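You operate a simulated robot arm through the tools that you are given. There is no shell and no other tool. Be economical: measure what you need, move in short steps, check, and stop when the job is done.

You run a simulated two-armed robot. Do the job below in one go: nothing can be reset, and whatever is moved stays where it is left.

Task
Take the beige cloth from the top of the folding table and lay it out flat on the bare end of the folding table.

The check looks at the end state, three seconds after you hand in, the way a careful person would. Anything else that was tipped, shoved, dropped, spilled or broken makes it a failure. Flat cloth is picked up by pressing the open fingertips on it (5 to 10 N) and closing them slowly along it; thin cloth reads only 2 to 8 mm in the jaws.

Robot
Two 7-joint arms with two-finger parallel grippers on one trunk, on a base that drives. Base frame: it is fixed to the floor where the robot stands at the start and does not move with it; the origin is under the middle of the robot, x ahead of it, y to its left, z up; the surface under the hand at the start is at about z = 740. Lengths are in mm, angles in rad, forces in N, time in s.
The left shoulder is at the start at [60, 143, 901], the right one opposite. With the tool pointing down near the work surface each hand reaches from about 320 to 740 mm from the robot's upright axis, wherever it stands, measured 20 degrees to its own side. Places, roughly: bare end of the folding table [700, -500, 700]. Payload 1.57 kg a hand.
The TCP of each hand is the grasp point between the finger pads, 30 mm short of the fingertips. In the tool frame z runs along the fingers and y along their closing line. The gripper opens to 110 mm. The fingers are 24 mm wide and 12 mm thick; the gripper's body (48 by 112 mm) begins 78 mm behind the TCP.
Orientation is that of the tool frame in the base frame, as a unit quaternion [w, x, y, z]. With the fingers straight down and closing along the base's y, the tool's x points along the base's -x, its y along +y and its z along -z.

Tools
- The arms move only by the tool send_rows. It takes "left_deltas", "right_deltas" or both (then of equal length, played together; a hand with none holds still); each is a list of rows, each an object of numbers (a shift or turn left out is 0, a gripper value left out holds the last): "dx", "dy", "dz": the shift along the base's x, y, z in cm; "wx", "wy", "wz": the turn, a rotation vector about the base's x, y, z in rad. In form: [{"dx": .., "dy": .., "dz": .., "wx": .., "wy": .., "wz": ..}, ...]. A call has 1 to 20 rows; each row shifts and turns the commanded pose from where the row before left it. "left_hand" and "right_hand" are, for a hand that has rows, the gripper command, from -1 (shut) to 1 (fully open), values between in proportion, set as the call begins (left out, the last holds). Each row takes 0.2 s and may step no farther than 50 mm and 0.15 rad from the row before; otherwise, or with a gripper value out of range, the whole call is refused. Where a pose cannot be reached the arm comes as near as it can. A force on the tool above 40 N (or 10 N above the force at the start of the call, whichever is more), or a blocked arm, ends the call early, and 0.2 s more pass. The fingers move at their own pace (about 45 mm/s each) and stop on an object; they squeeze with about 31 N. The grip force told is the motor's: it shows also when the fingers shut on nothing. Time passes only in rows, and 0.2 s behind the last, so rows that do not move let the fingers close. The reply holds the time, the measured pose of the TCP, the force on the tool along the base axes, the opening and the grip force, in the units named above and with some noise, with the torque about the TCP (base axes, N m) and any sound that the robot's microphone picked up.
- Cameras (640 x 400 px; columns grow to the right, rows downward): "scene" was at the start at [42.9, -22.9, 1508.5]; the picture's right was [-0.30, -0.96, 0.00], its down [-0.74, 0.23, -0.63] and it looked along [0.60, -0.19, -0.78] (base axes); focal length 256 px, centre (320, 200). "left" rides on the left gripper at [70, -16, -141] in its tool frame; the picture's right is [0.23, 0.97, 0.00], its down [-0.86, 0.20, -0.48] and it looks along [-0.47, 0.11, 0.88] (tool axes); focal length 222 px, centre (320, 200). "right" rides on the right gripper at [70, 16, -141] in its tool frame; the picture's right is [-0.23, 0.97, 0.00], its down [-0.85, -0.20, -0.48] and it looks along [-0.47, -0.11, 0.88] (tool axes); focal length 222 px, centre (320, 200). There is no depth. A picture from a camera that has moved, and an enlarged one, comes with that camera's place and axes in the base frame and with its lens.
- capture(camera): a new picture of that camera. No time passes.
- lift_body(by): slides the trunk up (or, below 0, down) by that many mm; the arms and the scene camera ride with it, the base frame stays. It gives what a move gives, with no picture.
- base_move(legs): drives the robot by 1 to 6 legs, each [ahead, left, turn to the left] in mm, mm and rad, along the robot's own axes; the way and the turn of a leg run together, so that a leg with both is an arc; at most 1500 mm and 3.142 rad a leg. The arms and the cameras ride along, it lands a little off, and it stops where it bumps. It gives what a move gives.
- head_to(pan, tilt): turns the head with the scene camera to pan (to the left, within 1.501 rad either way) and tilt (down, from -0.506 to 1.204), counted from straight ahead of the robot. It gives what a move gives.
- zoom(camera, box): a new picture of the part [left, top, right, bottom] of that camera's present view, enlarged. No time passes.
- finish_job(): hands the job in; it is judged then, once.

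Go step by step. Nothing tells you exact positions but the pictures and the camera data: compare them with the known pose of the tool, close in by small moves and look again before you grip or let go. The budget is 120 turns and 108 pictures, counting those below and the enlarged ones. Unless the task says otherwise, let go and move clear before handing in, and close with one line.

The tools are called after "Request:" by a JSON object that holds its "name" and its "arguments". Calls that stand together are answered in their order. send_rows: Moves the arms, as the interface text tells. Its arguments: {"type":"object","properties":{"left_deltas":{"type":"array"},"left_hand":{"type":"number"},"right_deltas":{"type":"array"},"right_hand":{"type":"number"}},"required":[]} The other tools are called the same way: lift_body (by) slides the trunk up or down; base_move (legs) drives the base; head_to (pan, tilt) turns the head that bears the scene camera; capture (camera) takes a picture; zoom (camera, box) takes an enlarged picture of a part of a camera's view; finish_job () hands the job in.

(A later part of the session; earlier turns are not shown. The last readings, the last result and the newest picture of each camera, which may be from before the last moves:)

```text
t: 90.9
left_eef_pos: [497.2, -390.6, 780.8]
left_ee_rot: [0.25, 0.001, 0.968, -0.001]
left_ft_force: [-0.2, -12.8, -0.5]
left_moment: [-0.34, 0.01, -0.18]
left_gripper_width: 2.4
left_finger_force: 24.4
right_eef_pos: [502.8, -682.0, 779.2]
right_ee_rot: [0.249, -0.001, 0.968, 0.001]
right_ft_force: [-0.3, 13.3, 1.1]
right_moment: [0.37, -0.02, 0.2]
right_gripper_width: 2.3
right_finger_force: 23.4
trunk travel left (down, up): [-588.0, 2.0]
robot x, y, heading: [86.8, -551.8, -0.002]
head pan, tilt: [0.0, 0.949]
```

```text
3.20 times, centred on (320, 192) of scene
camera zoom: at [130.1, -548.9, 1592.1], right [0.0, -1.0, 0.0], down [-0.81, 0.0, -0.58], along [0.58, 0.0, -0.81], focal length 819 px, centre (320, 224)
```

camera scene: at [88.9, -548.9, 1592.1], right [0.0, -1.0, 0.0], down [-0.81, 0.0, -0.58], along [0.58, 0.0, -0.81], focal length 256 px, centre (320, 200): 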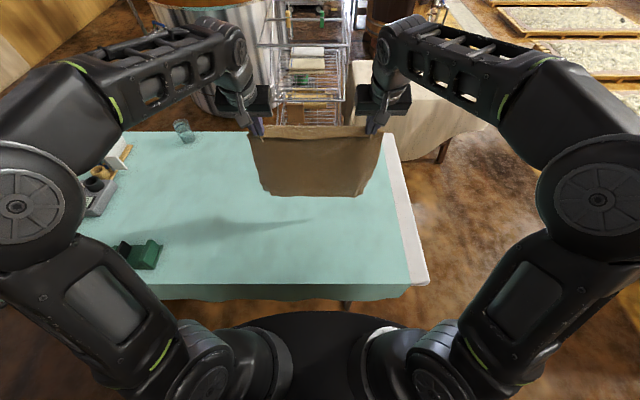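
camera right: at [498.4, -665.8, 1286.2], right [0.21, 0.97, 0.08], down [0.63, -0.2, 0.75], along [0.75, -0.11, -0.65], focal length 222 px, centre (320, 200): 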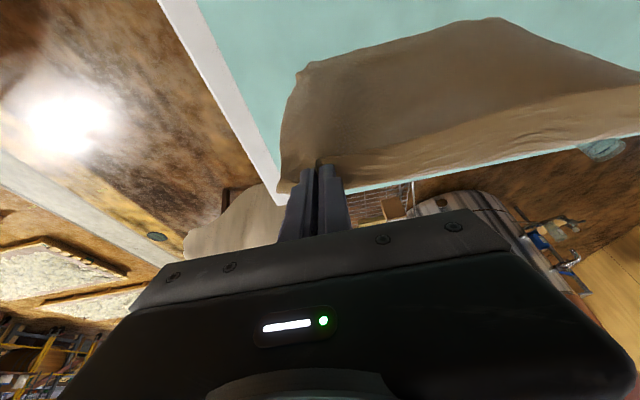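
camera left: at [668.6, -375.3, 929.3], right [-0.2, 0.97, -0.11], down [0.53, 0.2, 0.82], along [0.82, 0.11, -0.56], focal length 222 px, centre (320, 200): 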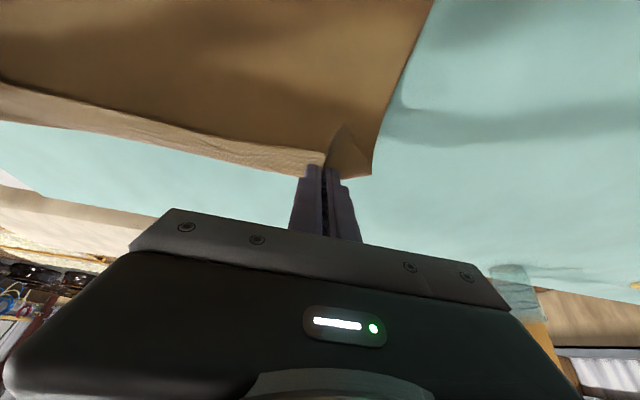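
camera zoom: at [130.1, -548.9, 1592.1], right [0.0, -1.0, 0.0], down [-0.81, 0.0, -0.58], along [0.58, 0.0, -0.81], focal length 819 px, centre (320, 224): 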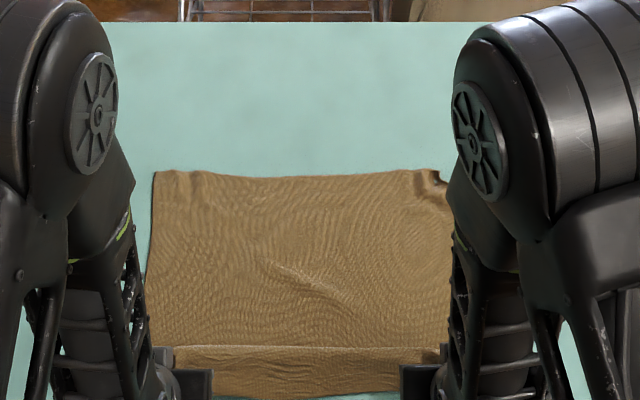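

The cloth lies flat in front of me; only the near strip is still held. I lower to contact and open the fingers step by step to spread the gathers.

Request:
{"name": "send_rows", "arguments": {"left_deltas": [{"dz": -0.4, "dx": -0.2}, {"dz": -0.2}, {}], "right_deltas": [{"dz": -0.4, "dx": -0.2}, {}, {}]}}

Request:
{"name": "send_rows", "arguments": {"left_deltas": [{}, {}], "right_deltas": [{}, {}], "left_hand": -0.75, "right_hand": -0.75}}

Request:
{"name": "send_rows", "arguments": {"left_deltas": [{}, {}], "right_deltas": [{}, {}], "left_hand": -0.4, "right_hand": -0.4}}

Request:
{"name": "send_rows", "arguments": {"left_deltas": [{}, {}, {}], "right_deltas": [{}, {}, {}], "left_hand": 0.0, "right_hand": 0.0}}

Request:
{"name": "zoom", "arguments": {"camera": "left", "box": [100, 20, 540, 295]}}

```text
t: 91.7
left_eef_pos: [497.0, -390.6, 775.0]
left_ee_rot: [0.249, 0.002, 0.969, -0.002]
left_ft_force: [-0.3, -12.6, -0.1]
left_moment: [-0.36, -0.02, -0.19]
left_gripper_width: 2.4
left_finger_force: 23.5
right_eef_pos: [501.1, -679.7, 775.9]
right_ee_rot: [0.25, 0.0, 0.968, 0.001]
right_ft_force: [0.7, 11.2, 4.3]
right_moment: [0.34, -0.08, 0.21]
right_gripper_width: 2.2
right_finger_force: 24.1
trunk travel left (down, up): [-588.0, 2.0]
robot x, y, heading: [88.8, -549.8, 0.005]
head pan, tilt: [0.0, 0.949]
```

```text
t: 92.3
left_eef_pos: [495.5, -389.7, 774.5]
left_ee_rot: [0.249, 0.001, 0.969, -0.001]
left_ft_force: [-0.5, 0.1, 0.6]
left_moment: [-0.04, -0.01, -0.01]
left_gripper_width: 14.0
left_finger_force: 0.1
right_eef_pos: [500.1, -681.2, 776.1]
right_ee_rot: [0.25, 0.0, 0.968, -0.001]
right_ft_force: [-0.8, -0.1, 0.3]
right_moment: [-0.01, -0.03, -0.03]
right_gripper_width: 13.7
right_finger_force: 0.1
trunk travel left (down, up): [-588.0, 2.0]
robot x, y, heading: [84.3, -546.4, -0.002]
head pan, tilt: [0.0, 0.949]
```

```text
t: 92.9
left_eef_pos: [494.7, -389.8, 775.2]
left_ee_rot: [0.25, 0.0, 0.968, 0.0]
left_ft_force: [0.3, 0.0, 0.1]
left_moment: [0.01, 0.0, -0.02]
left_gripper_width: 33.3
left_finger_force: 0.0
right_eef_pos: [500.9, -681.2, 775.7]
right_ee_rot: [0.249, 0.0, 0.968, 0.001]
right_ft_force: [0.4, -0.1, 0.1]
right_moment: [-0.02, -0.05, -0.05]
right_gripper_width: 32.9
right_finger_force: 0.2
trunk travel left (down, up): [-588.0, 2.0]
robot x, y, heading: [85.1, -549.2, 0.005]
head pan, tilt: [0.0, 0.949]
```

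```text
t: 93.7
left_eef_pos: [496.1, -389.0, 775.4]
left_ee_rot: [0.249, 0.001, 0.968, -0.001]
left_ft_force: [0.7, -0.3, 1.0]
left_moment: [-0.02, -0.01, -0.02]
left_gripper_width: 55.2
left_finger_force: 0.0
right_eef_pos: [500.2, -680.5, 776.2]
right_ee_rot: [0.249, 0.0, 0.968, 0.001]
right_ft_force: [0.1, 0.1, 0.9]
right_moment: [-0.01, -0.03, 0.02]
right_gripper_width: 54.9
right_finger_force: 0.0
trunk travel left (down, up): [-588.0, 2.0]
robot x, y, heading: [87.9, -548.0, -0.001]
head pan, tilt: [0.0, 0.949]
```

```text
1.45 times, centred on (320, 158) of left
camera zoom: at [366.6, -406.0, 866.1], right [-0.2, 0.97, -0.11], down [0.52, 0.2, 0.83], along [0.83, 0.11, -0.54], focal length 323 px, centre (320, 262)
```

zoom: 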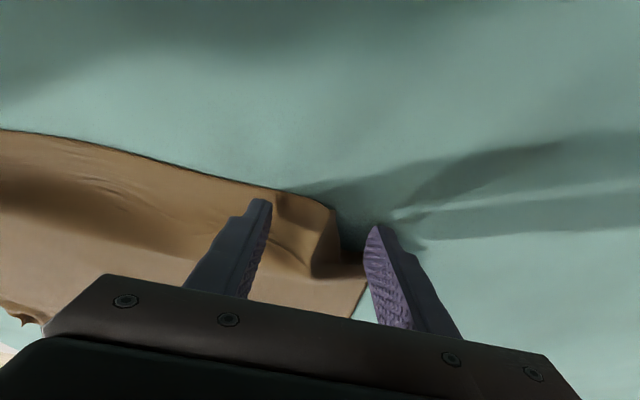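

Released. I lift the hands straight up and out to the sides and look at the whole cloth.

Request:
{"name": "send_rows", "arguments": {"left_deltas": [{"dz": 1}, {"dz": 2.5}, {"dz": 3}, {"dz": 3, "dy": 1}, {"dz": 3, "dy": 3}, {"dy": 4, "wy": 0.1}, {"dy": 4, "wy": 0.1}, {"dy": 3, "wy": 0.1}, {"wy": 0.1}, {"wy": 0.1}, {}], "right_deltas": [{"dz": 1}, {"dz": 2.5}, {"dz": 3}, {"dz": 3, "dy": -1}, {"dz": 3, "dy": -3}, {"dy": -4, "wy": 0.1}, {"dy": -4, "wy": 0.1}, {"dy": -3, "wy": 0.1}, {"wy": 0.1}, {"wy": 0.1}, {}]}}

Request:
{"name": "zoom", "arguments": {"camera": "scene", "box": [220, 140, 420, 265]}}

```text
t: 96.1
left_eef_pos: [513.9, -243.8, 895.2]
left_ee_rot: [0.003, 0.0, 1.0, -0.001]
left_ft_force: [0.7, -0.4, -0.6]
left_moment: [-0.03, 0.01, 0.03]
left_gripper_width: 55.3
left_finger_force: 0.1
left hand out of reach, approached as far as the arm can: row 3, 4, 5
right_eef_pos: [513.9, -828.5, 899.4]
right_ee_rot: [0.002, 0.0, 1.0, 0.0]
right_ft_force: [-0.6, -0.3, -0.8]
right_moment: [-0.03, 0.02, 0.0]
right_gripper_width: 54.9
right_finger_force: 0.0
right hand out of reach, approached as far as the arm can: row 4, 5
trunk travel left (down, up): [-588.0, 2.0]
robot x, y, heading: [86.7, -548.1, -0.005]
head pan, tilt: [0.0, 0.949]
```

```text
3.20 times, centred on (320, 202) of scene
camera zoom: at [129.2, -548.9, 1592.1], right [0.0, -1.0, 0.0], down [-0.81, 0.0, -0.58], along [0.58, 0.0, -0.81], focal length 819 px, centre (320, 192)
```

zoom: 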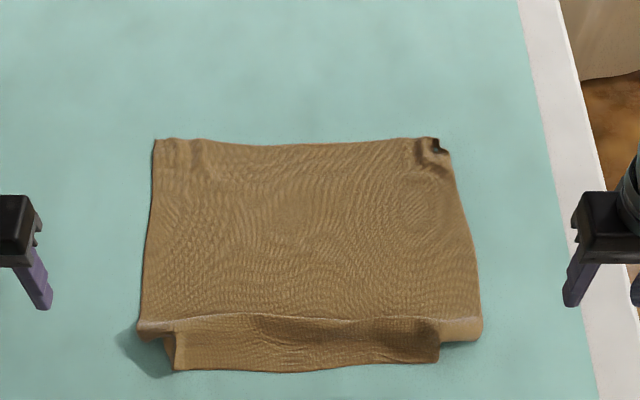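

Nearly flat: cloth from about x 460 to 822. A gather remains at each end of the near strip and a tiny curl at the far right corner; I look closer at the near corners.

Request:
{"name": "zoom", "arguments": {"camera": "scene", "box": [255, 230, 380, 265]}}

Request:
{"name": "capture", "arguments": {"camera": "left"}}

```text
5.12 times, centred on (318, 248) of scene
camera zoom: at [129.2, -548.9, 1592.1], right [0.0, -1.0, 0.0], down [-0.81, 0.0, -0.58], along [0.58, 0.0, -0.81], focal length 1310 px, centre (333, -43)
```

zoom: 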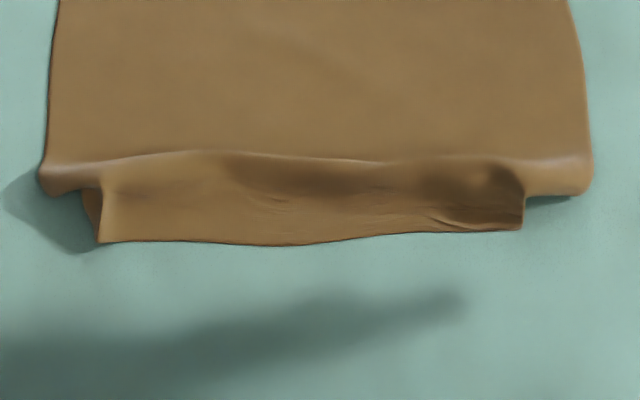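

```text
13 pictures are left
camera left: at [443.9, -259.6, 1037.2], right [-0.23, 0.97, 0.0], down [0.85, 0.2, 0.48], along [0.47, 0.11, -0.88], focal length 222 px, centre (320, 200)
```

left: 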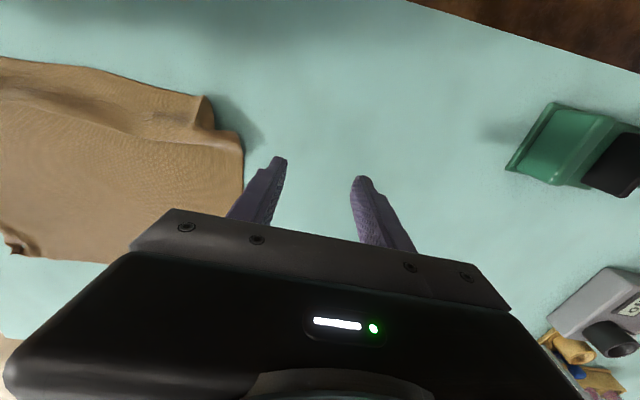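

The two near corners ("ears" beyond the old pinch points) are tucked under the strip. I'll pinch the strip just inside each ear, lift a little so the ears drop open, and set it down while moving inward so they trail outward.

Request:
{"name": "send_rows", "arguments": {"left_deltas": [{"dy": -4.3}, {"dy": -4.3}, {"dy": -4.3}, {"dy": -4.2}, {"dz": -4}, {"dz": -4}, {"dz": -2.5}, {}], "right_deltas": [{"dy": 4.5}, {"dy": 4.5}, {"dy": 4.5}, {"dy": 4.3}, {"dz": -4}, {"dz": -4}, {"dz": -2.9}, {}], "left_hand": -0.3, "right_hand": -0.3}}

Request:
{"name": "zoom", "arguments": {"camera": "left", "box": [160, 60, 480, 260]}}

Request:
{"name": "zoom", "arguments": {"camera": "right", "box": [160, 60, 480, 260]}}

```text
t: 97.9
left_eef_pos: [516.6, -415.0, 793.5]
left_ee_rot: [0.002, 0.001, 1.0, -0.001]
left_ft_force: [-0.4, 0.1, 0.8]
left_moment: [-0.02, -0.02, -0.02]
left_gripper_width: 38.5
left_finger_force: 0.1
right_eef_pos: [517.8, -648.3, 788.3]
right_ee_rot: [0.003, 0.0, 1.0, 0.0]
right_ft_force: [0.1, 0.5, 0.5]
right_moment: [0.0, 0.03, -0.01]
right_gripper_width: 38.2
right_finger_force: 0.1
trunk travel left (down, up): [-588.0, 2.0]
robot x, y, heading: [87.3, -549.1, -0.003]
head pan, tilt: [0.0, 0.949]
```

```text
2.00 times, centred on (320, 160) of left
camera zoom: at [444.5, -430.4, 934.0], right [-0.23, 0.97, 0.0], down [0.85, 0.2, 0.48], along [0.47, 0.11, -0.88], focal length 444 px, centre (320, 280)
```

zoom: 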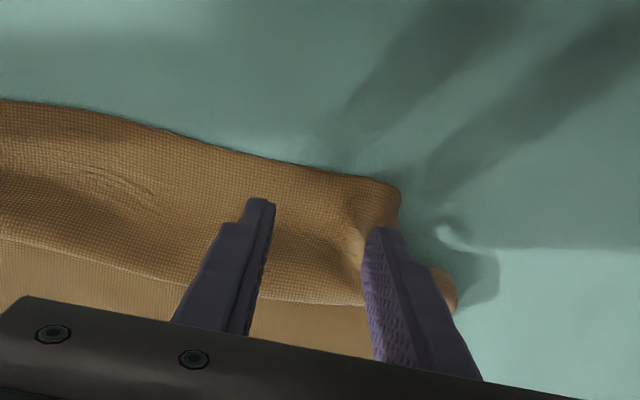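

```text
2.00 times, centred on (320, 160) of right
camera zoom: at [445.9, -633.8, 931.0], right [0.23, 0.97, 0.0], down [0.85, -0.2, 0.48], along [0.47, -0.11, -0.88], focal length 444 px, centre (320, 280)
```

zoom: 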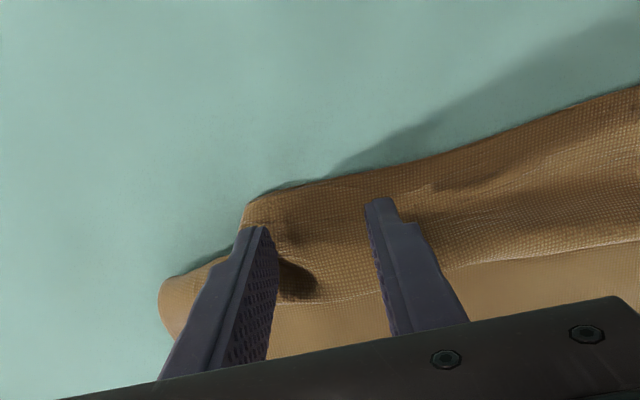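

Both hands are over the strip ends. I lower to contact.

Request:
{"name": "send_rows", "arguments": {"left_deltas": [{"dx": -0.3, "dz": -1.0}, {"dz": -0.7}, {}], "right_deltas": [{"dx": -0.3, "dz": -0.7}, {"dz": -0.5}, {}]}}

Request:
{"name": "send_rows", "arguments": {"left_deltas": [{"dz": -0.3}, {}], "right_deltas": [{"dz": -0.3}, {}]}}

```text
t: 98.7
left_eef_pos: [512.8, -414.2, 773.7]
left_ee_rot: [0.003, 0.001, 1.0, -0.001]
left_ft_force: [0.6, 0.0, 0.0]
left_moment: [0.03, -0.02, 0.0]
left_gripper_width: 38.4
left_finger_force: 0.1
right_eef_pos: [514.0, -649.5, 774.6]
right_ee_rot: [0.003, 0.0, 1.0, 0.001]
right_ft_force: [-0.3, 0.7, 0.4]
right_moment: [0.0, -0.02, 0.02]
right_gripper_width: 38.5
right_finger_force: 0.0
trunk travel left (down, up): [-588.0, 2.0]
robot x, y, heading: [90.2, -548.1, -0.005]
head pan, tilt: [0.0, 0.949]
```

```text
t: 99.3
left_eef_pos: [512.8, -415.5, 772.8]
left_ee_rot: [0.004, 0.0, 1.0, -0.002]
left_ft_force: [-0.1, 4.4, 17.4]
left_moment: [0.69, -0.11, 0.06]
left_gripper_width: 39.3
left_finger_force: 2.6
right_eef_pos: [512.2, -650.0, 773.3]
right_ee_rot: [0.002, 0.0, 1.0, 0.001]
right_ft_force: [0.2, -0.3, 0.8]
right_moment: [0.01, 0.0, 0.05]
right_gripper_width: 38.6
right_finger_force: 0.0
trunk travel left (down, up): [-588.0, 2.0]
robot x, y, heading: [84.4, -548.6, 0.003]
head pan, tilt: [0.0, 0.949]
```

Left presses a bit hard, right not yet; I trim both and close.

Request:
{"name": "send_rows", "arguments": {"left_deltas": [{"dz": 0.07}, {}], "right_deltas": [{"dz": -0.2}, {}]}}

Request:
{"name": "send_rows", "arguments": {"left_deltas": [{}, {}], "right_deltas": [{}, {}], "left_hand": -0.55, "right_hand": -0.55}}

Request:
{"name": "send_rows", "arguments": {"left_deltas": [{}, {}], "right_deltas": [{}, {}], "left_hand": -0.78, "right_hand": -0.78}}

Request:
{"name": "send_rows", "arguments": {"left_deltas": [{}, {}, {}], "right_deltas": [{}, {}, {}], "left_hand": -1, "right_hand": -1}}

```text
t: 99.9
left_eef_pos: [511.5, -414.0, 772.4]
left_ee_rot: [0.004, 0.001, 1.0, -0.001]
left_ft_force: [3.4, 0.2, 6.9]
left_moment: [0.22, -0.15, -0.08]
left_gripper_width: 38.5
left_finger_force: 0.1
right_eef_pos: [513.7, -649.6, 772.1]
right_ee_rot: [0.003, 0.0, 1.0, 0.001]
right_ft_force: [-1.4, -0.1, 16.0]
right_moment: [-0.47, -0.07, 0.0]
right_gripper_width: 38.7
right_finger_force: 0.0
trunk travel left (down, up): [-588.0, 2.0]
robot x, y, heading: [86.3, -546.4, -0.002]
head pan, tilt: [0.0, 0.949]
```

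```text
t: 100.5
left_eef_pos: [510.6, -415.2, 772.4]
left_ee_rot: [0.002, 0.001, 1.0, -0.002]
left_ft_force: [-1.5, 0.2, 4.0]
left_moment: [0.08, -0.02, 0.01]
left_gripper_width: 24.8
left_finger_force: 0.2
right_eef_pos: [512.6, -651.0, 771.9]
right_ee_rot: [0.003, 0.0, 1.0, 0.001]
right_ft_force: [0.7, -3.4, 19.8]
right_moment: [-0.61, -0.11, 0.03]
right_gripper_width: 27.4
right_finger_force: 1.9
trunk travel left (down, up): [-588.0, 2.0]
robot x, y, heading: [91.1, -551.0, -0.006]
head pan, tilt: [0.0, 0.949]
```

```text
t: 101.1
left_eef_pos: [510.4, -413.8, 772.7]
left_ee_rot: [0.002, 0.0, 1.0, -0.001]
left_ft_force: [0.1, 1.1, -0.1]
left_moment: [0.05, -0.02, -0.01]
left_gripper_width: 12.1
left_finger_force: 0.1
right_eef_pos: [511.9, -651.8, 771.2]
right_ee_rot: [0.003, 0.0, 1.0, 0.001]
right_ft_force: [0.2, -3.4, 19.5]
right_moment: [-0.46, 0.0, -0.01]
right_gripper_width: 14.2
right_finger_force: 1.2
trunk travel left (down, up): [-588.0, 2.0]
robot x, y, heading: [87.0, -547.9, -0.001]
head pan, tilt: [0.0, 0.949]
```

```text
t: 101.9
left_eef_pos: [512.1, -414.0, 771.7]
left_ee_rot: [0.003, 0.001, 1.0, -0.001]
left_ft_force: [-0.3, 0.2, 0.8]
left_moment: [0.01, 0.03, 0.03]
left_gripper_width: 0.1
left_finger_force: 21.5
right_eef_pos: [512.3, -651.7, 771.6]
right_ee_rot: [0.003, 0.0, 1.0, 0.001]
right_ft_force: [-0.1, -6.5, 18.2]
right_moment: [-0.34, 0.08, -0.01]
right_gripper_width: 2.4
right_finger_force: 23.5
trunk travel left (down, up): [-588.0, 2.0]
robot x, y, heading: [81.5, -543.9, -0.006]
head pan, tilt: [0.0, 0.949]
```

The right has a grip (2.4 mm); the left slipped off empty. I lift the right end so its ear drops open, and raise the left to retry afterwards.

Request:
{"name": "send_rows", "arguments": {"left_deltas": [{"dz": 1}, {"dz": 1}, {"dz": 1}, {}, {}, {}, {}, {}], "right_deltas": [{"dz": 1}, {"dz": 1.2, "dx": -0.3, "dy": -0.3}, {"dz": 1.2, "dx": -0.3, "dy": -0.3}, {"dz": 1.2, "dx": -0.4, "dy": -0.4}, {"dz": 1.2, "dx": -0.5, "dy": -0.5}, {"dz": 1.2, "dx": -0.5, "dy": -0.5}, {}, {}], "left_hand": -0.3}}

Request:
{"name": "capture", "arguments": {"camera": "right"}}

```text
t: 103.7
left_eef_pos: [509.4, -413.2, 801.7]
left_ee_rot: [0.003, 0.001, 1.0, -0.001]
left_ft_force: [-0.6, 0.5, 0.2]
left_moment: [0.02, -0.02, 0.02]
left_gripper_width: 38.7
left_finger_force: 0.1
right_eef_pos: [493.7, -672.9, 843.3]
right_ee_rot: [0.003, 0.0, 1.0, 0.001]
right_ft_force: [0.6, 0.0, -0.8]
right_moment: [0.02, 0.01, -0.01]
right_gripper_width: 2.2
right_finger_force: 23.5
trunk travel left (down, up): [-588.0, 2.0]
robot x, y, heading: [85.6, -546.3, 0.005]
head pan, tilt: [0.0, 0.949]
```

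```text
10 pictures are left
camera right: at [421.6, -657.4, 987.0], right [0.23, 0.97, 0.0], down [0.85, -0.2, 0.48], along [0.47, -0.11, -0.88], focal length 222 px, centre (320, 200)
```

right: 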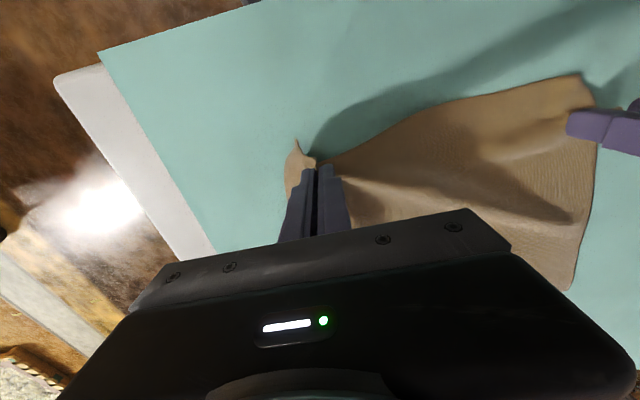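

The right ear has dropped open and points outward. I set it down moving slightly inward so it trails outward.

Request:
{"name": "send_rows", "arguments": {"right_deltas": [{"dz": -1.2, "dx": -0.3, "dy": -0.3}, {"dz": -1.2}, {"dz": -1.2, "dx": 0.5, "dy": 0.5}, {"dz": -1.2, "dx": 0.5, "dy": 0.5}, {"dz": -1.2, "dx": 0.5, "dy": 0.5}, {"dz": -1.0, "dx": 0.3, "dy": 0.3}, {}]}}

Request:
{"name": "send_rows", "arguments": {"right_deltas": [{"dz": -0.25}, {}]}}

```text
t: 105.3
left_eef_pos: [508.2, -413.4, 802.1]
left_ee_rot: [0.005, 0.001, 1.0, 0.0]
left_ft_force: [-0.1, 0.2, -0.2]
left_moment: [0.01, 0.02, 0.02]
left_gripper_width: 38.7
left_finger_force: 0.1
right_eef_pos: [509.4, -654.7, 771.8]
right_ee_rot: [0.004, 0.0, 1.0, 0.001]
right_ft_force: [-2.6, -4.0, 33.0]
right_moment: [-0.17, 0.24, 0.05]
right_gripper_width: 1.9
right_finger_force: 23.8
trunk travel left (down, up): [-588.0, 2.0]
robot x, y, heading: [90.8, -548.6, -0.003]
head pan, tilt: [0.0, 0.949]
```

```text
t: 105.6
left_eef_pos: [508.8, -414.6, 802.2]
left_ee_rot: [0.004, 0.0, 1.0, -0.001]
left_ft_force: [1.2, -0.7, 0.7]
left_moment: [0.0, -0.03, 0.0]
left_gripper_width: 38.6
left_finger_force: 0.2
right_eef_pos: [509.3, -656.6, 772.8]
right_ee_rot: [0.004, 0.001, 1.0, 0.0]
right_ft_force: [-6.1, -3.0, 29.3]
right_moment: [-0.17, 0.32, 0.01]
right_gripper_width: 1.8
right_finger_force: 23.4
trunk travel left (down, up): [-588.0, 2.0]
robot x, y, heading: [92.4, -547.8, -0.007]
head pan, tilt: [0.0, 0.949]
stopped in row 1 (right hand): the force on the tool passed its limit at 47 N (the readings are from after the stop); the commanded pose is now the measured one
```

Too much pressure; I back off to about 10 N and then open the fingers in steps to spread the gather.

Request:
{"name": "send_rows", "arguments": {"right_deltas": [{"dz": 0.15}, {}]}}

Request:
{"name": "send_rows", "arguments": {"right_deltas": [{}, {}], "right_hand": -0.7}}

Request:
{"name": "send_rows", "arguments": {"right_deltas": [{}, {}], "right_hand": -0.3}}

Request:
{"name": "send_rows", "arguments": {"right_deltas": [{}, {}], "right_hand": 0.1}}

Request:
{"name": "send_rows", "arguments": {"right_deltas": [{"dz": 1}, {"dz": 2}, {"dz": 3}, {"dz": 3}, {"dz": 2, "dy": -3}, {"dy": -4}, {"dy": -4}, {"dy": -4}, {}]}}

Request:
{"name": "zoom", "arguments": {"camera": "scene", "box": [220, 140, 420, 265]}}

```text
t: 106.2
left_eef_pos: [509.8, -413.2, 802.2]
left_ee_rot: [0.003, 0.001, 1.0, -0.001]
left_ft_force: [0.2, 0.1, -1.0]
left_moment: [0.0, 0.01, -0.04]
left_gripper_width: 38.5
left_finger_force: 0.1
right_eef_pos: [510.1, -655.6, 773.1]
right_ee_rot: [0.004, 0.001, 1.0, 0.001]
right_ft_force: [-2.4, -1.6, 19.2]
right_moment: [-0.13, 0.17, 0.03]
right_gripper_width: 2.0
right_finger_force: 23.7
trunk travel left (down, up): [-588.0, 2.0]
robot x, y, heading: [89.6, -552.2, 0.002]
head pan, tilt: [0.0, 0.949]
```

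```text
t: 106.8
left_eef_pos: [509.5, -413.3, 800.8]
left_ee_rot: [0.002, 0.001, 1.0, -0.001]
left_ft_force: [1.7, -0.2, 0.2]
left_moment: [0.01, -0.02, 0.03]
left_gripper_width: 38.5
left_finger_force: 0.0
right_eef_pos: [509.8, -654.2, 772.9]
right_ee_rot: [0.004, 0.0, 1.0, 0.001]
right_ft_force: [0.0, 6.5, 14.6]
right_moment: [0.16, 0.05, -0.04]
right_gripper_width: 9.7
right_finger_force: 0.0
trunk travel left (down, up): [-588.0, 2.0]
robot x, y, heading: [91.0, -545.9, -0.004]
head pan, tilt: [0.0, 0.949]
```

```text
t: 107.4
left_eef_pos: [509.6, -414.0, 801.7]
left_ee_rot: [0.002, 0.001, 1.0, -0.001]
left_ft_force: [0.1, 0.0, 0.5]
left_moment: [-0.01, 0.03, 0.0]
left_gripper_width: 38.3
left_finger_force: 0.1
right_eef_pos: [509.6, -657.0, 771.7]
right_ee_rot: [0.003, 0.001, 1.0, 0.0]
right_ft_force: [0.0, -2.3, 10.0]
right_moment: [0.0, 0.0, 0.01]
right_gripper_width: 35.4
right_finger_force: 0.2
trunk travel left (down, up): [-588.0, 2.0]
robot x, y, heading: [85.9, -552.8, 0.002]
head pan, tilt: [0.0, 0.949]
```

```text
t: 108.0
left_eef_pos: [508.4, -413.4, 802.1]
left_ee_rot: [0.003, 0.001, 1.0, 0.0]
left_ft_force: [-0.4, 0.7, -0.9]
left_moment: [0.0, -0.07, -0.01]
left_gripper_width: 38.6
left_finger_force: 0.0
right_eef_pos: [508.8, -655.0, 772.7]
right_ee_rot: [0.004, 0.0, 1.0, 0.001]
right_ft_force: [0.3, 1.8, 5.5]
right_moment: [-0.01, 0.02, -0.03]
right_gripper_width: 56.8
right_finger_force: 0.1
trunk travel left (down, up): [-588.0, 2.0]
robot x, y, heading: [92.0, -551.5, -0.004]
head pan, tilt: [0.0, 0.949]
```

```text
t: 110.0
left_eef_pos: [510.6, -412.3, 801.5]
left_ee_rot: [0.003, 0.001, 1.0, -0.001]
left_ft_force: [1.1, 0.7, -0.3]
left_moment: [-0.03, 0.02, 0.0]
left_gripper_width: 38.4
left_finger_force: 0.1
right_eef_pos: [509.0, -808.0, 884.3]
right_ee_rot: [0.004, 0.001, 1.0, 0.001]
right_ft_force: [0.1, 0.4, -0.2]
right_moment: [-0.03, -0.04, -0.01]
right_gripper_width: 60.8
right_finger_force: 0.1
trunk travel left (down, up): [-588.0, 2.0]
robot x, y, heading: [88.1, -549.5, -0.001]
head pan, tilt: [0.0, 0.949]
```

```text
3.20 times, centred on (320, 202) of scene
camera zoom: at [129.8, -548.6, 1592.1], right [0.0, -1.0, 0.0], down [-0.81, 0.0, -0.58], along [0.58, 0.0, -0.81], focal length 819 px, centre (320, 192)
```

zoom: 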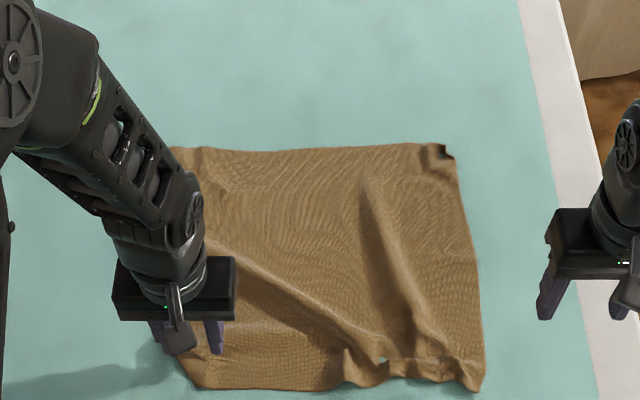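

The right near corner is out now, but slack wrinkles run from there. I move the left hand away and use the closed right fingers to press on the right corner and draw it outward.

Request:
{"name": "send_rows", "arguments": {"left_deltas": [{"dz": 3}, {"dz": 3}, {"dz": 3, "dy": 2}, {"dy": 4}, {"dy": 4}, {"dy": 4}, {"dy": 3}, {}, {}, {}], "right_deltas": [{"dy": 3.5, "dx": -0.6}, {"dy": 3.5, "dx": -0.6}, {"dy": 3.3, "dx": -0.7}, {"dz": -3}, {"dz": -3}, {"dz": -2.5}, {"dz": -1.2}, {"dz": -0.8}, {"dz": -0.6}, {}], "right_hand": -1}}

Request:
{"name": "zoom", "arguments": {"camera": "scene", "box": [220, 140, 420, 265]}}

```text
t: 112.2
left_eef_pos: [507.0, -243.7, 893.6]
left_ee_rot: [0.003, 0.001, 1.0, -0.001]
left_ft_force: [0.1, 0.9, 0.1]
left_moment: [0.03, 0.02, 0.01]
left_gripper_width: 38.7
left_finger_force: 0.1
right_eef_pos: [492.1, -702.8, 772.3]
right_ee_rot: [0.003, 0.0, 1.0, 0.001]
right_ft_force: [-0.9, -1.9, 8.0]
right_moment: [-0.05, 0.03, 0.02]
right_gripper_width: 0.0
right_finger_force: 21.7
trunk travel left (down, up): [-588.0, 2.0]
robot x, y, heading: [87.1, -549.1, -0.002]
head pan, tilt: [0.0, 0.949]
```

```text
3.20 times, centred on (320, 202) of scene
camera zoom: at [129.2, -549.0, 1592.2], right [0.0, -1.0, 0.0], down [-0.81, 0.0, -0.58], along [0.58, 0.0, -0.81], focal length 819 px, centre (320, 192)
```

zoom: 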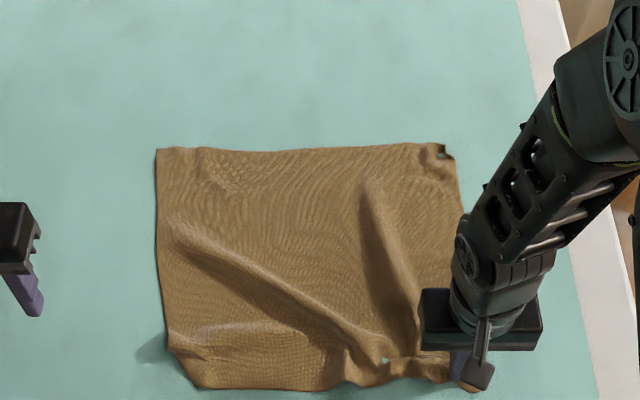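

The right fingertip presses the corner with 8 N. I bring the closed left fingers down on the left near corner likewise, then draw both apart.

Request:
{"name": "send_rows", "arguments": {"left_deltas": [{"dy": -4.4, "dx": -0.5}, {"dy": -4.4, "dx": -0.5}, {"dy": -4.4}, {"dy": -4.2}, {"dz": -4}, {"dz": -4}, {"dz": -2.5}, {"dz": -1}, {"dz": -0.5}, {}], "left_hand": -1}}

Request:
{"name": "send_rows", "arguments": {"left_deltas": [{"dz": -0.12}, {}]}}

```text
t: 114.4
left_eef_pos: [500.6, -420.3, 772.1]
left_ee_rot: [0.002, 0.0, 1.0, -0.001]
left_ft_force: [0.8, -0.2, 3.7]
left_moment: [0.05, -0.05, -0.01]
left_gripper_width: 0.2
left_finger_force: 22.0
right_eef_pos: [492.2, -702.9, 771.5]
right_ee_rot: [0.005, 0.001, 1.0, 0.001]
right_ft_force: [1.6, -1.9, 9.9]
right_moment: [-0.05, -0.03, 0.01]
right_gripper_width: 0.0
right_finger_force: 21.4
trunk travel left (down, up): [-588.0, 2.0]
robot x, y, heading: [86.6, -545.5, 0.001]
head pan, tilt: [0.0, 0.949]
```

```text
t: 115.0
left_eef_pos: [499.5, -418.7, 772.3]
left_ee_rot: [0.003, 0.001, 1.0, -0.001]
left_ft_force: [-2.5, -2.4, 21.9]
left_moment: [0.13, 0.07, 0.03]
left_gripper_width: 0.0
left_finger_force: 21.2
right_eef_pos: [491.0, -702.8, 772.9]
right_ee_rot: [0.003, 0.0, 1.0, 0.001]
right_ft_force: [1.2, 0.3, 1.6]
right_moment: [0.04, 0.01, -0.03]
right_gripper_width: 0.1
right_finger_force: 20.9
trunk travel left (down, up): [-588.0, 2.0]
robot x, y, heading: [84.2, -550.8, 0.001]
head pan, tilt: [0.0, 0.949]
```

I even out the pressure and draw the hands apart about 35 mm each, slightly toward me.

Request:
{"name": "send_rows", "arguments": {"left_deltas": [{"dz": 0.06}, {"dy": 0.5}, {"dy": 0.5, "dx": -0.15}, {"dy": 0.5, "dx": -0.15}, {"dy": 0.5, "dx": -0.15}, {"dy": 0.5, "dx": -0.15}, {"dy": 0.5}, {"dy": 0.5}, {}], "right_deltas": [{"dz": -0.07}, {"dy": -0.5}, {"dy": -0.5, "dx": -0.15}, {"dy": -0.5, "dx": -0.15}, {"dy": -0.5, "dx": -0.15}, {"dy": -0.5, "dx": -0.15}, {"dy": -0.5}, {"dy": -0.5}, {}]}}

Request:
{"name": "zoom", "arguments": {"camera": "scene", "box": [220, 140, 420, 265]}}

```text
t: 117.0
left_eef_pos: [492.7, -384.0, 772.5]
left_ee_rot: [0.004, 0.002, 1.0, -0.002]
left_ft_force: [2.8, -22.9, 29.4]
left_moment: [-0.53, -0.17, -0.12]
left_gripper_width: 0.2
left_finger_force: 21.7
right_eef_pos: [484.4, -738.1, 771.2]
right_ee_rot: [0.006, 0.0, 1.0, 0.001]
right_ft_force: [2.3, 18.8, 27.9]
right_moment: [0.52, 0.08, -0.1]
right_gripper_width: 0.0
right_finger_force: 21.7
trunk travel left (down, up): [-588.0, 2.0]
robot x, y, heading: [84.5, -549.5, 0.001]
head pan, tilt: [0.0, 0.949]
```

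```text
3.20 times, centred on (320, 202) of scene
camera zoom: at [126.5, -549.4, 1592.5], right [0.0, -1.0, 0.0], down [-0.81, 0.0, -0.58], along [0.58, 0.0, -0.81], focal length 819 px, centre (320, 192)
```

zoom: 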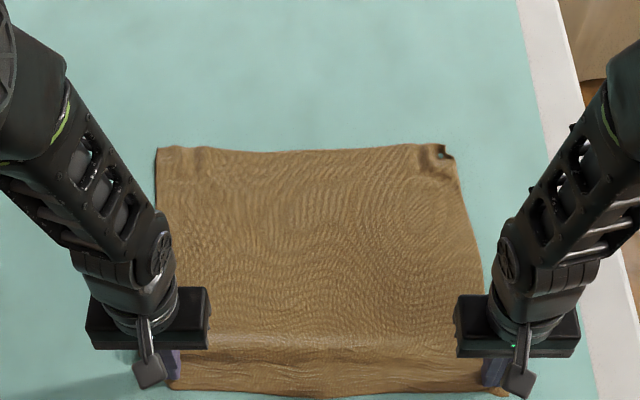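

Excellent — drawing the corners apart pulled the cloth taut and flat. I ease the tension slightly, lift straight off and move clear, then look.

Request:
{"name": "send_rows", "arguments": {"left_deltas": [{"dy": -0.15}, {"dz": 0.3}, {"dz": 1}, {"dz": 2.5}, {"dz": 3}, {"dz": 3}, {"dz": 2, "dy": 3}, {"dy": 4}, {"dy": 4}, {}], "right_deltas": [{"dy": 0.15}, {"dz": 0.3}, {"dz": 1}, {"dz": 2.5}, {"dz": 3}, {"dz": 3}, {"dz": 2, "dy": -3}, {"dy": -4}, {"dy": -4}, {}]}}

Request:
{"name": "zoom", "arguments": {"camera": "scene", "box": [220, 140, 420, 265]}}

```text
t: 119.2
left_eef_pos: [493.9, -276.9, 893.3]
left_ee_rot: [0.002, 0.0, 1.0, -0.001]
left_ft_force: [-0.1, 0.2, 0.1]
left_moment: [-0.04, -0.02, -0.03]
left_gripper_width: 0.3
left_finger_force: 21.4
right_eef_pos: [485.7, -844.9, 889.9]
right_ee_rot: [0.004, -0.001, 1.0, 0.001]
right_ft_force: [0.4, 0.1, -0.1]
right_moment: [0.02, -0.02, 0.0]
right_gripper_width: 0.2
right_finger_force: 21.3
trunk travel left (down, up): [-588.0, 2.0]
robot x, y, heading: [86.0, -547.7, -0.006]
head pan, tilt: [0.0, 0.949]
```

```text
3.20 times, centred on (320, 202) of scene
camera zoom: at [130.0, -549.1, 1592.1], right [0.0, -1.0, 0.0], down [-0.81, 0.0, -0.58], along [0.58, 0.0, -0.81], focal length 819 px, centre (320, 192)
```

zoom: 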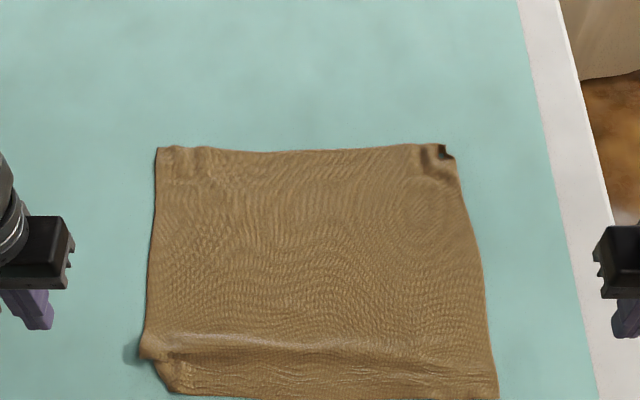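

Very good: the cloth is smooth apart from a small tucked triangle at the left near corner and a tiny curl at the far right corner. I'll pinch and lift the left near corner briefly, as I did on the right.

Request:
{"name": "send_rows", "arguments": {"left_deltas": [{"dy": -4.3, "dx": 0.3}, {"dy": -4.3, "dx": 0.3}, {"dy": -4.3}, {"dz": -4}, {"dz": -4}, {"dz": -2.5}, {"dz": -1.2}, {"dz": -0.4}, {}], "left_hand": -0.3}}

Request:
{"name": "send_rows", "arguments": {"left_deltas": [{"dz": -0.1}, {}]}}

```text
t: 121.0
left_eef_pos: [500.4, -402.5, 771.5]
left_ee_rot: [0.005, 0.0, 1.0, -0.002]
left_ft_force: [-11.0, 0.9, 40.4]
left_moment: [1.17, 0.13, 0.32]
left_gripper_width: 38.7
left_finger_force: 0.1
right_eef_pos: [484.1, -844.6, 892.3]
right_ee_rot: [0.006, 0.0, 1.0, 0.001]
right_ft_force: [0.0, 0.6, -0.5]
right_moment: [-0.02, -0.01, -0.01]
right_gripper_width: 0.2
right_finger_force: 21.1
trunk travel left (down, up): [-588.0, 2.0]
robot x, y, heading: [88.6, -548.0, -0.003]
head pan, tilt: [0.0, 0.949]
stopped in row 8 (left hand): the force on the tool passed its limit at 50 N (the readings are from after the stop); the commanded pose is now the measured one
```

```text
t: 121.5
left_eef_pos: [500.4, -403.5, 772.3]
left_ee_rot: [0.005, 0.0, 1.0, -0.001]
left_ft_force: [-10.1, 0.6, 38.8]
left_moment: [1.12, 0.11, 0.35]
left_gripper_width: 38.6
left_finger_force: 0.3
right_eef_pos: [482.9, -844.3, 891.2]
right_ee_rot: [0.006, 0.001, 1.0, 0.002]
right_ft_force: [0.4, 0.0, 0.3]
right_moment: [0.02, -0.02, 0.04]
right_gripper_width: 0.1
right_finger_force: 21.2
trunk travel left (down, up): [-588.0, 2.0]
robot x, y, heading: [90.8, -550.6, -0.002]
head pan, tilt: [0.0, 0.949]
stopped in row 2 (left hand): the force on the tool passed its limit at 52 N (the readings are from after the stop); the commanded pose is now the measured one
```

Pressing on the doubled layer is too hard; I back off a little and close the fingers stepwise.

Request:
{"name": "send_rows", "arguments": {"left_deltas": [{"dz": 0.18}, {}]}}

Request:
{"name": "send_rows", "arguments": {"left_deltas": [{}, {}], "left_hand": -0.55}}

Request:
{"name": "send_rows", "arguments": {"left_deltas": [{}, {}], "left_hand": -0.78}}

Request:
{"name": "send_rows", "arguments": {"left_deltas": [{}, {}, {}], "left_hand": -1}}

```text
t: 122.1
left_eef_pos: [499.4, -404.0, 773.2]
left_ee_rot: [0.004, 0.0, 1.0, -0.001]
left_ft_force: [-9.7, 0.0, 24.5]
left_moment: [0.78, 0.11, 0.27]
left_gripper_width: 39.1
left_finger_force: 0.3
right_eef_pos: [484.4, -844.3, 891.1]
right_ee_rot: [0.005, 0.0, 1.0, 0.001]
right_ft_force: [-0.9, -0.9, 0.0]
right_moment: [0.01, 0.03, -0.01]
right_gripper_width: 0.0
right_finger_force: 21.6
trunk travel left (down, up): [-588.0, 2.0]
robot x, y, heading: [84.6, -551.6, 0.0]
head pan, tilt: [0.0, 0.949]
```

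```text
t: 122.7
left_eef_pos: [500.9, -403.5, 772.8]
left_ee_rot: [0.005, 0.0, 1.0, 0.0]
left_ft_force: [-2.2, 9.5, 22.9]
left_moment: [0.85, -0.06, 0.1]
left_gripper_width: 25.9
left_finger_force: 4.3
right_eef_pos: [484.4, -844.7, 891.8]
right_ee_rot: [0.004, -0.001, 1.0, 0.001]
right_ft_force: [0.6, 0.4, -0.8]
right_moment: [0.0, 0.01, 0.0]
right_gripper_width: 0.0
right_finger_force: 20.9
trunk travel left (down, up): [-588.0, 2.0]
robot x, y, heading: [89.5, -550.7, -0.006]
head pan, tilt: [0.0, 0.949]
```

```text
t: 123.3
left_eef_pos: [501.5, -404.1, 772.6]
left_ee_rot: [0.005, 0.001, 1.0, -0.002]
left_ft_force: [0.9, 6.0, 20.1]
left_moment: [0.49, -0.13, 0.02]
left_gripper_width: 13.8
left_finger_force: 3.4
right_eef_pos: [484.6, -845.3, 890.1]
right_ee_rot: [0.005, 0.0, 1.0, 0.001]
right_ft_force: [0.7, 0.4, -0.2]
right_moment: [0.0, -0.02, 0.0]
right_gripper_width: 0.0
right_finger_force: 21.2
trunk travel left (down, up): [-588.0, 2.0]
robot x, y, heading: [86.8, -545.1, 0.004]
head pan, tilt: [0.0, 0.949]
```

```text
t: 124.1
left_eef_pos: [500.8, -403.5, 772.1]
left_ee_rot: [0.004, 0.0, 1.0, -0.001]
left_ft_force: [2.3, 10.0, 22.5]
left_moment: [0.56, -0.11, 0.02]
left_gripper_width: 2.1
left_finger_force: 23.8
right_eef_pos: [485.0, -843.3, 890.6]
right_ee_rot: [0.005, 0.0, 1.0, 0.001]
right_ft_force: [0.0, 0.0, 0.0]
right_moment: [0.03, 0.01, 0.0]
right_gripper_width: 0.2
right_finger_force: 21.1
trunk travel left (down, up): [-588.0, 2.0]
robot x, y, heading: [88.2, -548.3, 0.001]
head pan, tilt: [0.0, 0.949]
```

The left now holds a gather (2.1 mm). I lift it 70 mm outward so the ear drops, and check with one picture.

Request:
{"name": "send_rows", "arguments": {"left_deltas": [{"dz": 1}, {"dz": 1.2, "dx": -0.3, "dy": 0.3}, {"dz": 1.2, "dx": -0.3, "dy": 0.3}, {"dz": 1.2, "dx": -0.4, "dy": 0.4}, {"dz": 1.2, "dx": -0.5, "dy": 0.5}, {"dz": 1.2, "dx": -0.5, "dy": 0.5}, {}, {}, {}]}}

Request:
{"name": "capture", "arguments": {"camera": "left"}}

```text
t: 126.1
left_eef_pos: [484.0, -383.6, 842.0]
left_ee_rot: [0.003, 0.0, 1.0, -0.001]
left_ft_force: [0.5, 0.1, -0.5]
left_moment: [-0.04, -0.02, 0.01]
left_gripper_width: 2.2
left_finger_force: 23.5
right_eef_pos: [485.4, -845.0, 891.8]
right_ee_rot: [0.003, 0.0, 1.0, 0.001]
right_ft_force: [0.0, 0.1, 1.2]
right_moment: [-0.03, 0.02, 0.04]
right_gripper_width: 0.0
right_finger_force: 21.5
trunk travel left (down, up): [-588.0, 2.0]
robot x, y, heading: [87.3, -549.3, -0.0]
head pan, tilt: [0.0, 0.949]
```

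```text
5 pictures are left
camera left: at [412.6, -398.8, 982.9], right [-0.23, 0.97, 0.0], down [0.85, 0.2, 0.48], along [0.47, 0.11, -0.87], focal length 222 px, centre (320, 200)
```

left: 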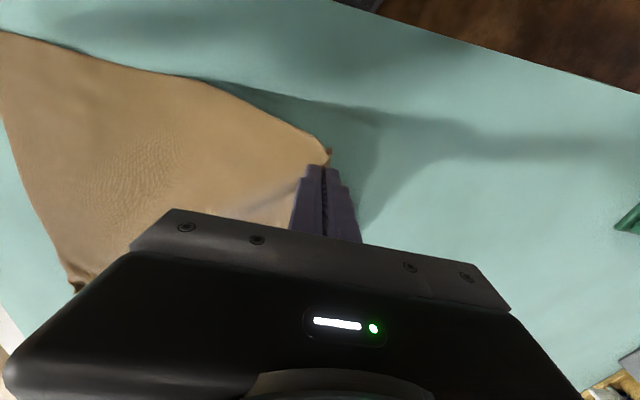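

I lower it, going outward first and then inward so the ear trails outward on the table.

Request:
{"name": "send_rows", "arguments": {"left_deltas": [{"dz": -1.2, "dx": -0.6, "dy": 0.8}, {"dz": -1.2, "dx": -0.6, "dy": 0.8}, {"dz": -0.9, "dx": -0.2, "dy": 0.2}, {"dz": -0.8, "dx": 0.5, "dy": -0.7}, {"dz": -0.8, "dx": 0.5, "dy": -0.7}, {"dz": -0.8, "dx": 0.5, "dy": -0.7}, {"dz": -0.8, "dx": 0.4, "dy": -0.6}, {"dz": -0.3, "dx": 0.2, "dy": -0.3}, {}]}}

Request:
{"name": "zoom", "arguments": {"camera": "scene", "box": [220, 165, 380, 265]}}

```text
t: 128.1
left_eef_pos: [489.3, -396.1, 773.3]
left_ee_rot: [0.004, 0.0, 1.0, 0.0]
left_ft_force: [-1.7, 0.8, 2.2]
left_moment: [0.03, 0.02, 0.01]
left_gripper_width: 2.1
left_finger_force: 23.5
right_eef_pos: [485.8, -845.4, 890.9]
right_ee_rot: [0.005, 0.0, 1.0, 0.001]
right_ft_force: [0.3, 0.3, 0.1]
right_moment: [0.0, 0.01, -0.03]
right_gripper_width: 0.0
right_finger_force: 21.2
trunk travel left (down, up): [-588.0, 2.0]
robot x, y, heading: [86.9, -550.7, -0.006]
head pan, tilt: [0.0, 0.949]
```

```text
4.00 times, centred on (300, 215) of scene
camera zoom: at [129.4, -549.0, 1592.1], right [0.0, -1.0, 0.0], down [-0.81, 0.0, -0.58], along [0.58, 0.0, -0.81], focal length 1024 px, centre (400, 140)
```

zoom: 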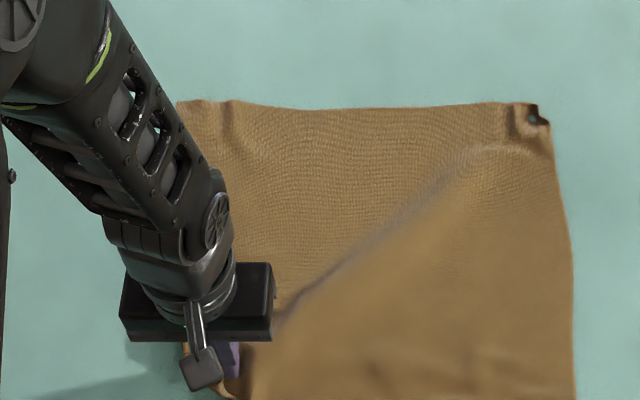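

A shallow slack ridge runs diagonally; it will go once the corner is drawn out. I press, open the fingers to spread the gather, and lift off.

Request:
{"name": "send_rows", "arguments": {"left_deltas": [{"dz": -0.1}, {}]}}

Request:
{"name": "send_rows", "arguments": {"left_deltas": [{}, {}], "left_hand": -0.7}}

Request:
{"name": "send_rows", "arguments": {"left_deltas": [{}, {}], "left_hand": -0.3}}

Request:
{"name": "send_rows", "arguments": {"left_deltas": [{}, {}], "left_hand": 0.1}}

Request:
{"name": "send_rows", "arguments": {"left_deltas": [{"dz": 1}, {"dz": 2}, {"dz": 3}, {"dz": 3}, {"dz": 2, "dy": 3}, {"dy": 4}, {"dy": 4}, {}]}}

Request:
{"name": "zoom", "arguments": {"camera": "scene", "box": [220, 165, 380, 265]}}

```text
t: 128.7
left_eef_pos: [489.2, -394.5, 773.4]
left_ee_rot: [0.004, 0.001, 1.0, -0.001]
left_ft_force: [0.9, 0.3, 5.0]
left_moment: [0.07, -0.02, -0.02]
left_gripper_width: 2.3
left_finger_force: 23.1
right_eef_pos: [486.9, -844.2, 891.0]
right_ee_rot: [0.004, 0.0, 1.0, 0.001]
right_ft_force: [0.3, -0.9, 0.4]
right_moment: [0.0, -0.02, -0.02]
right_gripper_width: 0.0
right_finger_force: 21.4
trunk travel left (down, up): [-588.0, 2.0]
robot x, y, heading: [86.7, -550.9, -0.001]
head pan, tilt: [0.0, 0.949]
```

```text
t: 129.3
left_eef_pos: [487.5, -394.5, 773.6]
left_ee_rot: [0.004, 0.0, 1.0, -0.001]
left_ft_force: [0.2, -0.8, 0.8]
left_moment: [0.01, 0.02, -0.01]
left_gripper_width: 16.5
left_finger_force: 0.0
right_eef_pos: [485.1, -845.0, 890.7]
right_ee_rot: [0.003, 0.0, 1.0, 0.001]
right_ft_force: [0.3, 0.1, 0.3]
right_moment: [0.01, -0.02, -0.03]
right_gripper_width: 0.3
right_finger_force: 21.5
trunk travel left (down, up): [-588.0, 2.0]
robot x, y, heading: [83.0, -549.0, -0.002]
head pan, tilt: [0.0, 0.949]
```

```text
t: 129.9
left_eef_pos: [489.3, -394.3, 772.9]
left_ee_rot: [0.003, 0.001, 1.0, -0.001]
left_ft_force: [0.5, 0.4, 0.4]
left_moment: [0.03, 0.0, 0.01]
left_gripper_width: 38.2
left_finger_force: 0.0
right_eef_pos: [486.0, -845.0, 889.7]
right_ee_rot: [0.004, 0.001, 1.0, 0.001]
right_ft_force: [-0.2, 0.4, -0.5]
right_moment: [-0.01, -0.02, 0.03]
right_gripper_width: 0.1
right_finger_force: 21.1
trunk travel left (down, up): [-588.0, 2.0]
robot x, y, heading: [85.4, -549.0, -0.0]
head pan, tilt: [0.0, 0.949]
```

```text
t: 130.5
left_eef_pos: [488.0, -395.4, 773.0]
left_ee_rot: [0.003, 0.0, 1.0, -0.001]
left_ft_force: [0.6, -0.4, 1.7]
left_moment: [0.01, 0.03, 0.01]
left_gripper_width: 59.8
left_finger_force: 0.0
right_eef_pos: [486.5, -843.2, 890.4]
right_ee_rot: [0.004, 0.0, 1.0, 0.0]
right_ft_force: [-0.7, -0.4, -0.1]
right_moment: [-0.04, -0.03, 0.01]
right_gripper_width: 0.0
right_finger_force: 21.0
trunk travel left (down, up): [-588.0, 2.0]
robot x, y, heading: [87.0, -550.6, -0.0]
head pan, tilt: [0.0, 0.949]
```

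```text
t: 132.3
left_eef_pos: [491.3, -284.6, 885.3]
left_ee_rot: [0.004, 0.001, 1.0, -0.001]
left_ft_force: [0.6, 0.4, 0.5]
left_moment: [-0.03, 0.01, 0.0]
left_gripper_width: 60.2
left_finger_force: 0.1
right_eef_pos: [485.0, -845.2, 890.2]
right_ee_rot: [0.004, -0.001, 1.0, 0.0]
right_ft_force: [0.5, 0.1, 0.3]
right_moment: [-0.01, 0.01, -0.03]
right_gripper_width: 0.0
right_finger_force: 20.8
trunk travel left (down, up): [-588.0, 2.0]
robot x, y, heading: [86.9, -548.3, -0.004]
head pan, tilt: [0.0, 0.949]
```

```text
4.00 times, centred on (300, 215) of scene
camera zoom: at [129.7, -549.7, 1592.1], right [0.0, -1.0, 0.0], down [-0.81, 0.0, -0.58], along [0.58, 0.0, -0.81], focal length 1024 px, centre (400, 140)
```

zoom: 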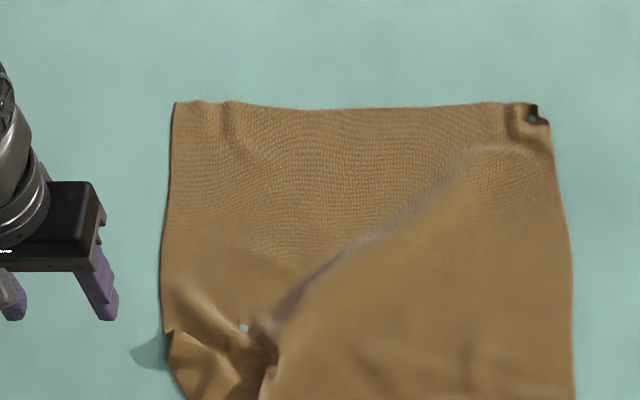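

The left near corner is loosened. I press both near corners with closed fingers and draw them apart again.

Request:
{"name": "send_rows", "arguments": {"left_deltas": [{"dy": -3.4}, {"dy": -3.3}, {"dy": -3.3}, {"dz": -3.5}, {"dz": -3.5}, {"dz": -2.5}, {"dz": -1.2}, {"dz": -0.5}, {}], "right_deltas": [{"dy": 4}, {"dy": 4}, {"dy": 4}, {"dz": -3.5}, {"dz": -3.5}, {"dz": -2.5}, {"dz": -1.6}, {"dz": -0.6}, {}], "left_hand": -1, "right_hand": -1}}

Request:
{"name": "send_rows", "arguments": {"left_deltas": [{"dz": -0.1}, {}], "right_deltas": [{"dz": -0.1}, {}]}}

```text
t: 134.3
left_eef_pos: [490.0, -384.9, 772.6]
left_ee_rot: [0.004, 0.0, 1.0, -0.001]
left_ft_force: [-0.2, -0.4, 2.0]
left_moment: [0.05, -0.02, 0.02]
left_gripper_width: 0.0
left_finger_force: 20.8
right_eef_pos: [484.3, -722.5, 771.7]
right_ee_rot: [0.004, 0.0, 1.0, 0.001]
right_ft_force: [0.0, -0.2, 0.1]
right_moment: [-0.01, 0.0, -0.01]
right_gripper_width: 0.0
right_finger_force: 20.9
trunk travel left (down, up): [-588.0, 2.0]
robot x, y, heading: [86.9, -549.6, 0.0]
head pan, tilt: [0.0, 0.949]
```

```text
t: 134.9
left_eef_pos: [489.0, -384.0, 771.7]
left_ee_rot: [0.005, 0.0, 1.0, 0.0]
left_ft_force: [-0.5, 3.8, 16.2]
left_moment: [0.24, 0.06, -0.01]
left_gripper_width: 0.0
left_finger_force: 21.2
right_eef_pos: [483.5, -723.5, 772.2]
right_ee_rot: [0.005, 0.0, 1.0, 0.001]
right_ft_force: [-0.3, 0.2, 1.0]
right_moment: [-0.02, 0.03, -0.01]
right_gripper_width: 0.0
right_finger_force: 21.5
trunk travel left (down, up): [-588.0, 2.0]
robot x, y, heading: [85.3, -547.0, -0.001]
head pan, tilt: [0.0, 0.949]
```

The right needs a hair more pressure; then I draw the left corner outward and slightly toward me while the right anchors.

Request:
{"name": "send_rows", "arguments": {"left_deltas": [{}, {}], "right_deltas": [{"dz": -0.15}, {}]}}

Request:
{"name": "send_rows", "arguments": {"left_deltas": [{"dy": 0.4, "dx": -0.2}, {"dy": 0.4, "dx": -0.2}, {"dy": 0.4, "dx": -0.2}, {"dy": 0.4, "dx": -0.2}, {"dy": 0.4, "dx": -0.2}, {"dy": 0.4}, {}], "right_deltas": [{"dy": -0.1, "dx": -0.1}, {"dy": -0.1, "dx": -0.1}, {"dy": -0.1, "dx": -0.1}, {"dy": -0.1, "dx": -0.1}, {"dy": -0.1}, {"dy": -0.1}, {}]}}

```text
t: 135.5
left_eef_pos: [487.7, -384.5, 771.5]
left_ee_rot: [0.005, 0.0, 1.0, 0.0]
left_ft_force: [0.0, 5.2, 20.7]
left_moment: [0.36, 0.02, 0.0]
left_gripper_width: 0.0
left_finger_force: 21.6
right_eef_pos: [484.7, -724.3, 771.5]
right_ee_rot: [0.005, 0.0, 1.0, 0.001]
right_ft_force: [-0.1, 0.0, -0.8]
right_moment: [0.0, -0.03, 0.0]
right_gripper_width: 0.0
right_finger_force: 21.4
trunk travel left (down, up): [-588.0, 2.0]
robot x, y, heading: [90.6, -547.8, 0.002]
head pan, tilt: [0.0, 0.949]
```

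```text
t: 136.6
left_eef_pos: [482.1, -371.6, 771.5]
left_ee_rot: [0.009, 0.002, 1.0, -0.004]
left_ft_force: [-2.9, -5.6, 23.6]
left_moment: [0.05, 0.2, 0.05]
left_gripper_width: 0.0
left_finger_force: 21.1
right_eef_pos: [481.1, -728.0, 772.8]
right_ee_rot: [0.004, 0.0, 1.0, 0.0]
right_ft_force: [-0.5, 0.6, 0.6]
right_moment: [-0.04, -0.04, -0.03]
right_gripper_width: 0.0
right_finger_force: 21.1
trunk travel left (down, up): [-588.0, 2.0]
robot x, y, heading: [83.2, -548.1, -0.003]
head pan, tilt: [0.0, 0.949]
stopped in row 5 (left hand): the force on the tool passed its limit at 41 N (the readings are from after the stop); the commanded pose is now the measured one
```

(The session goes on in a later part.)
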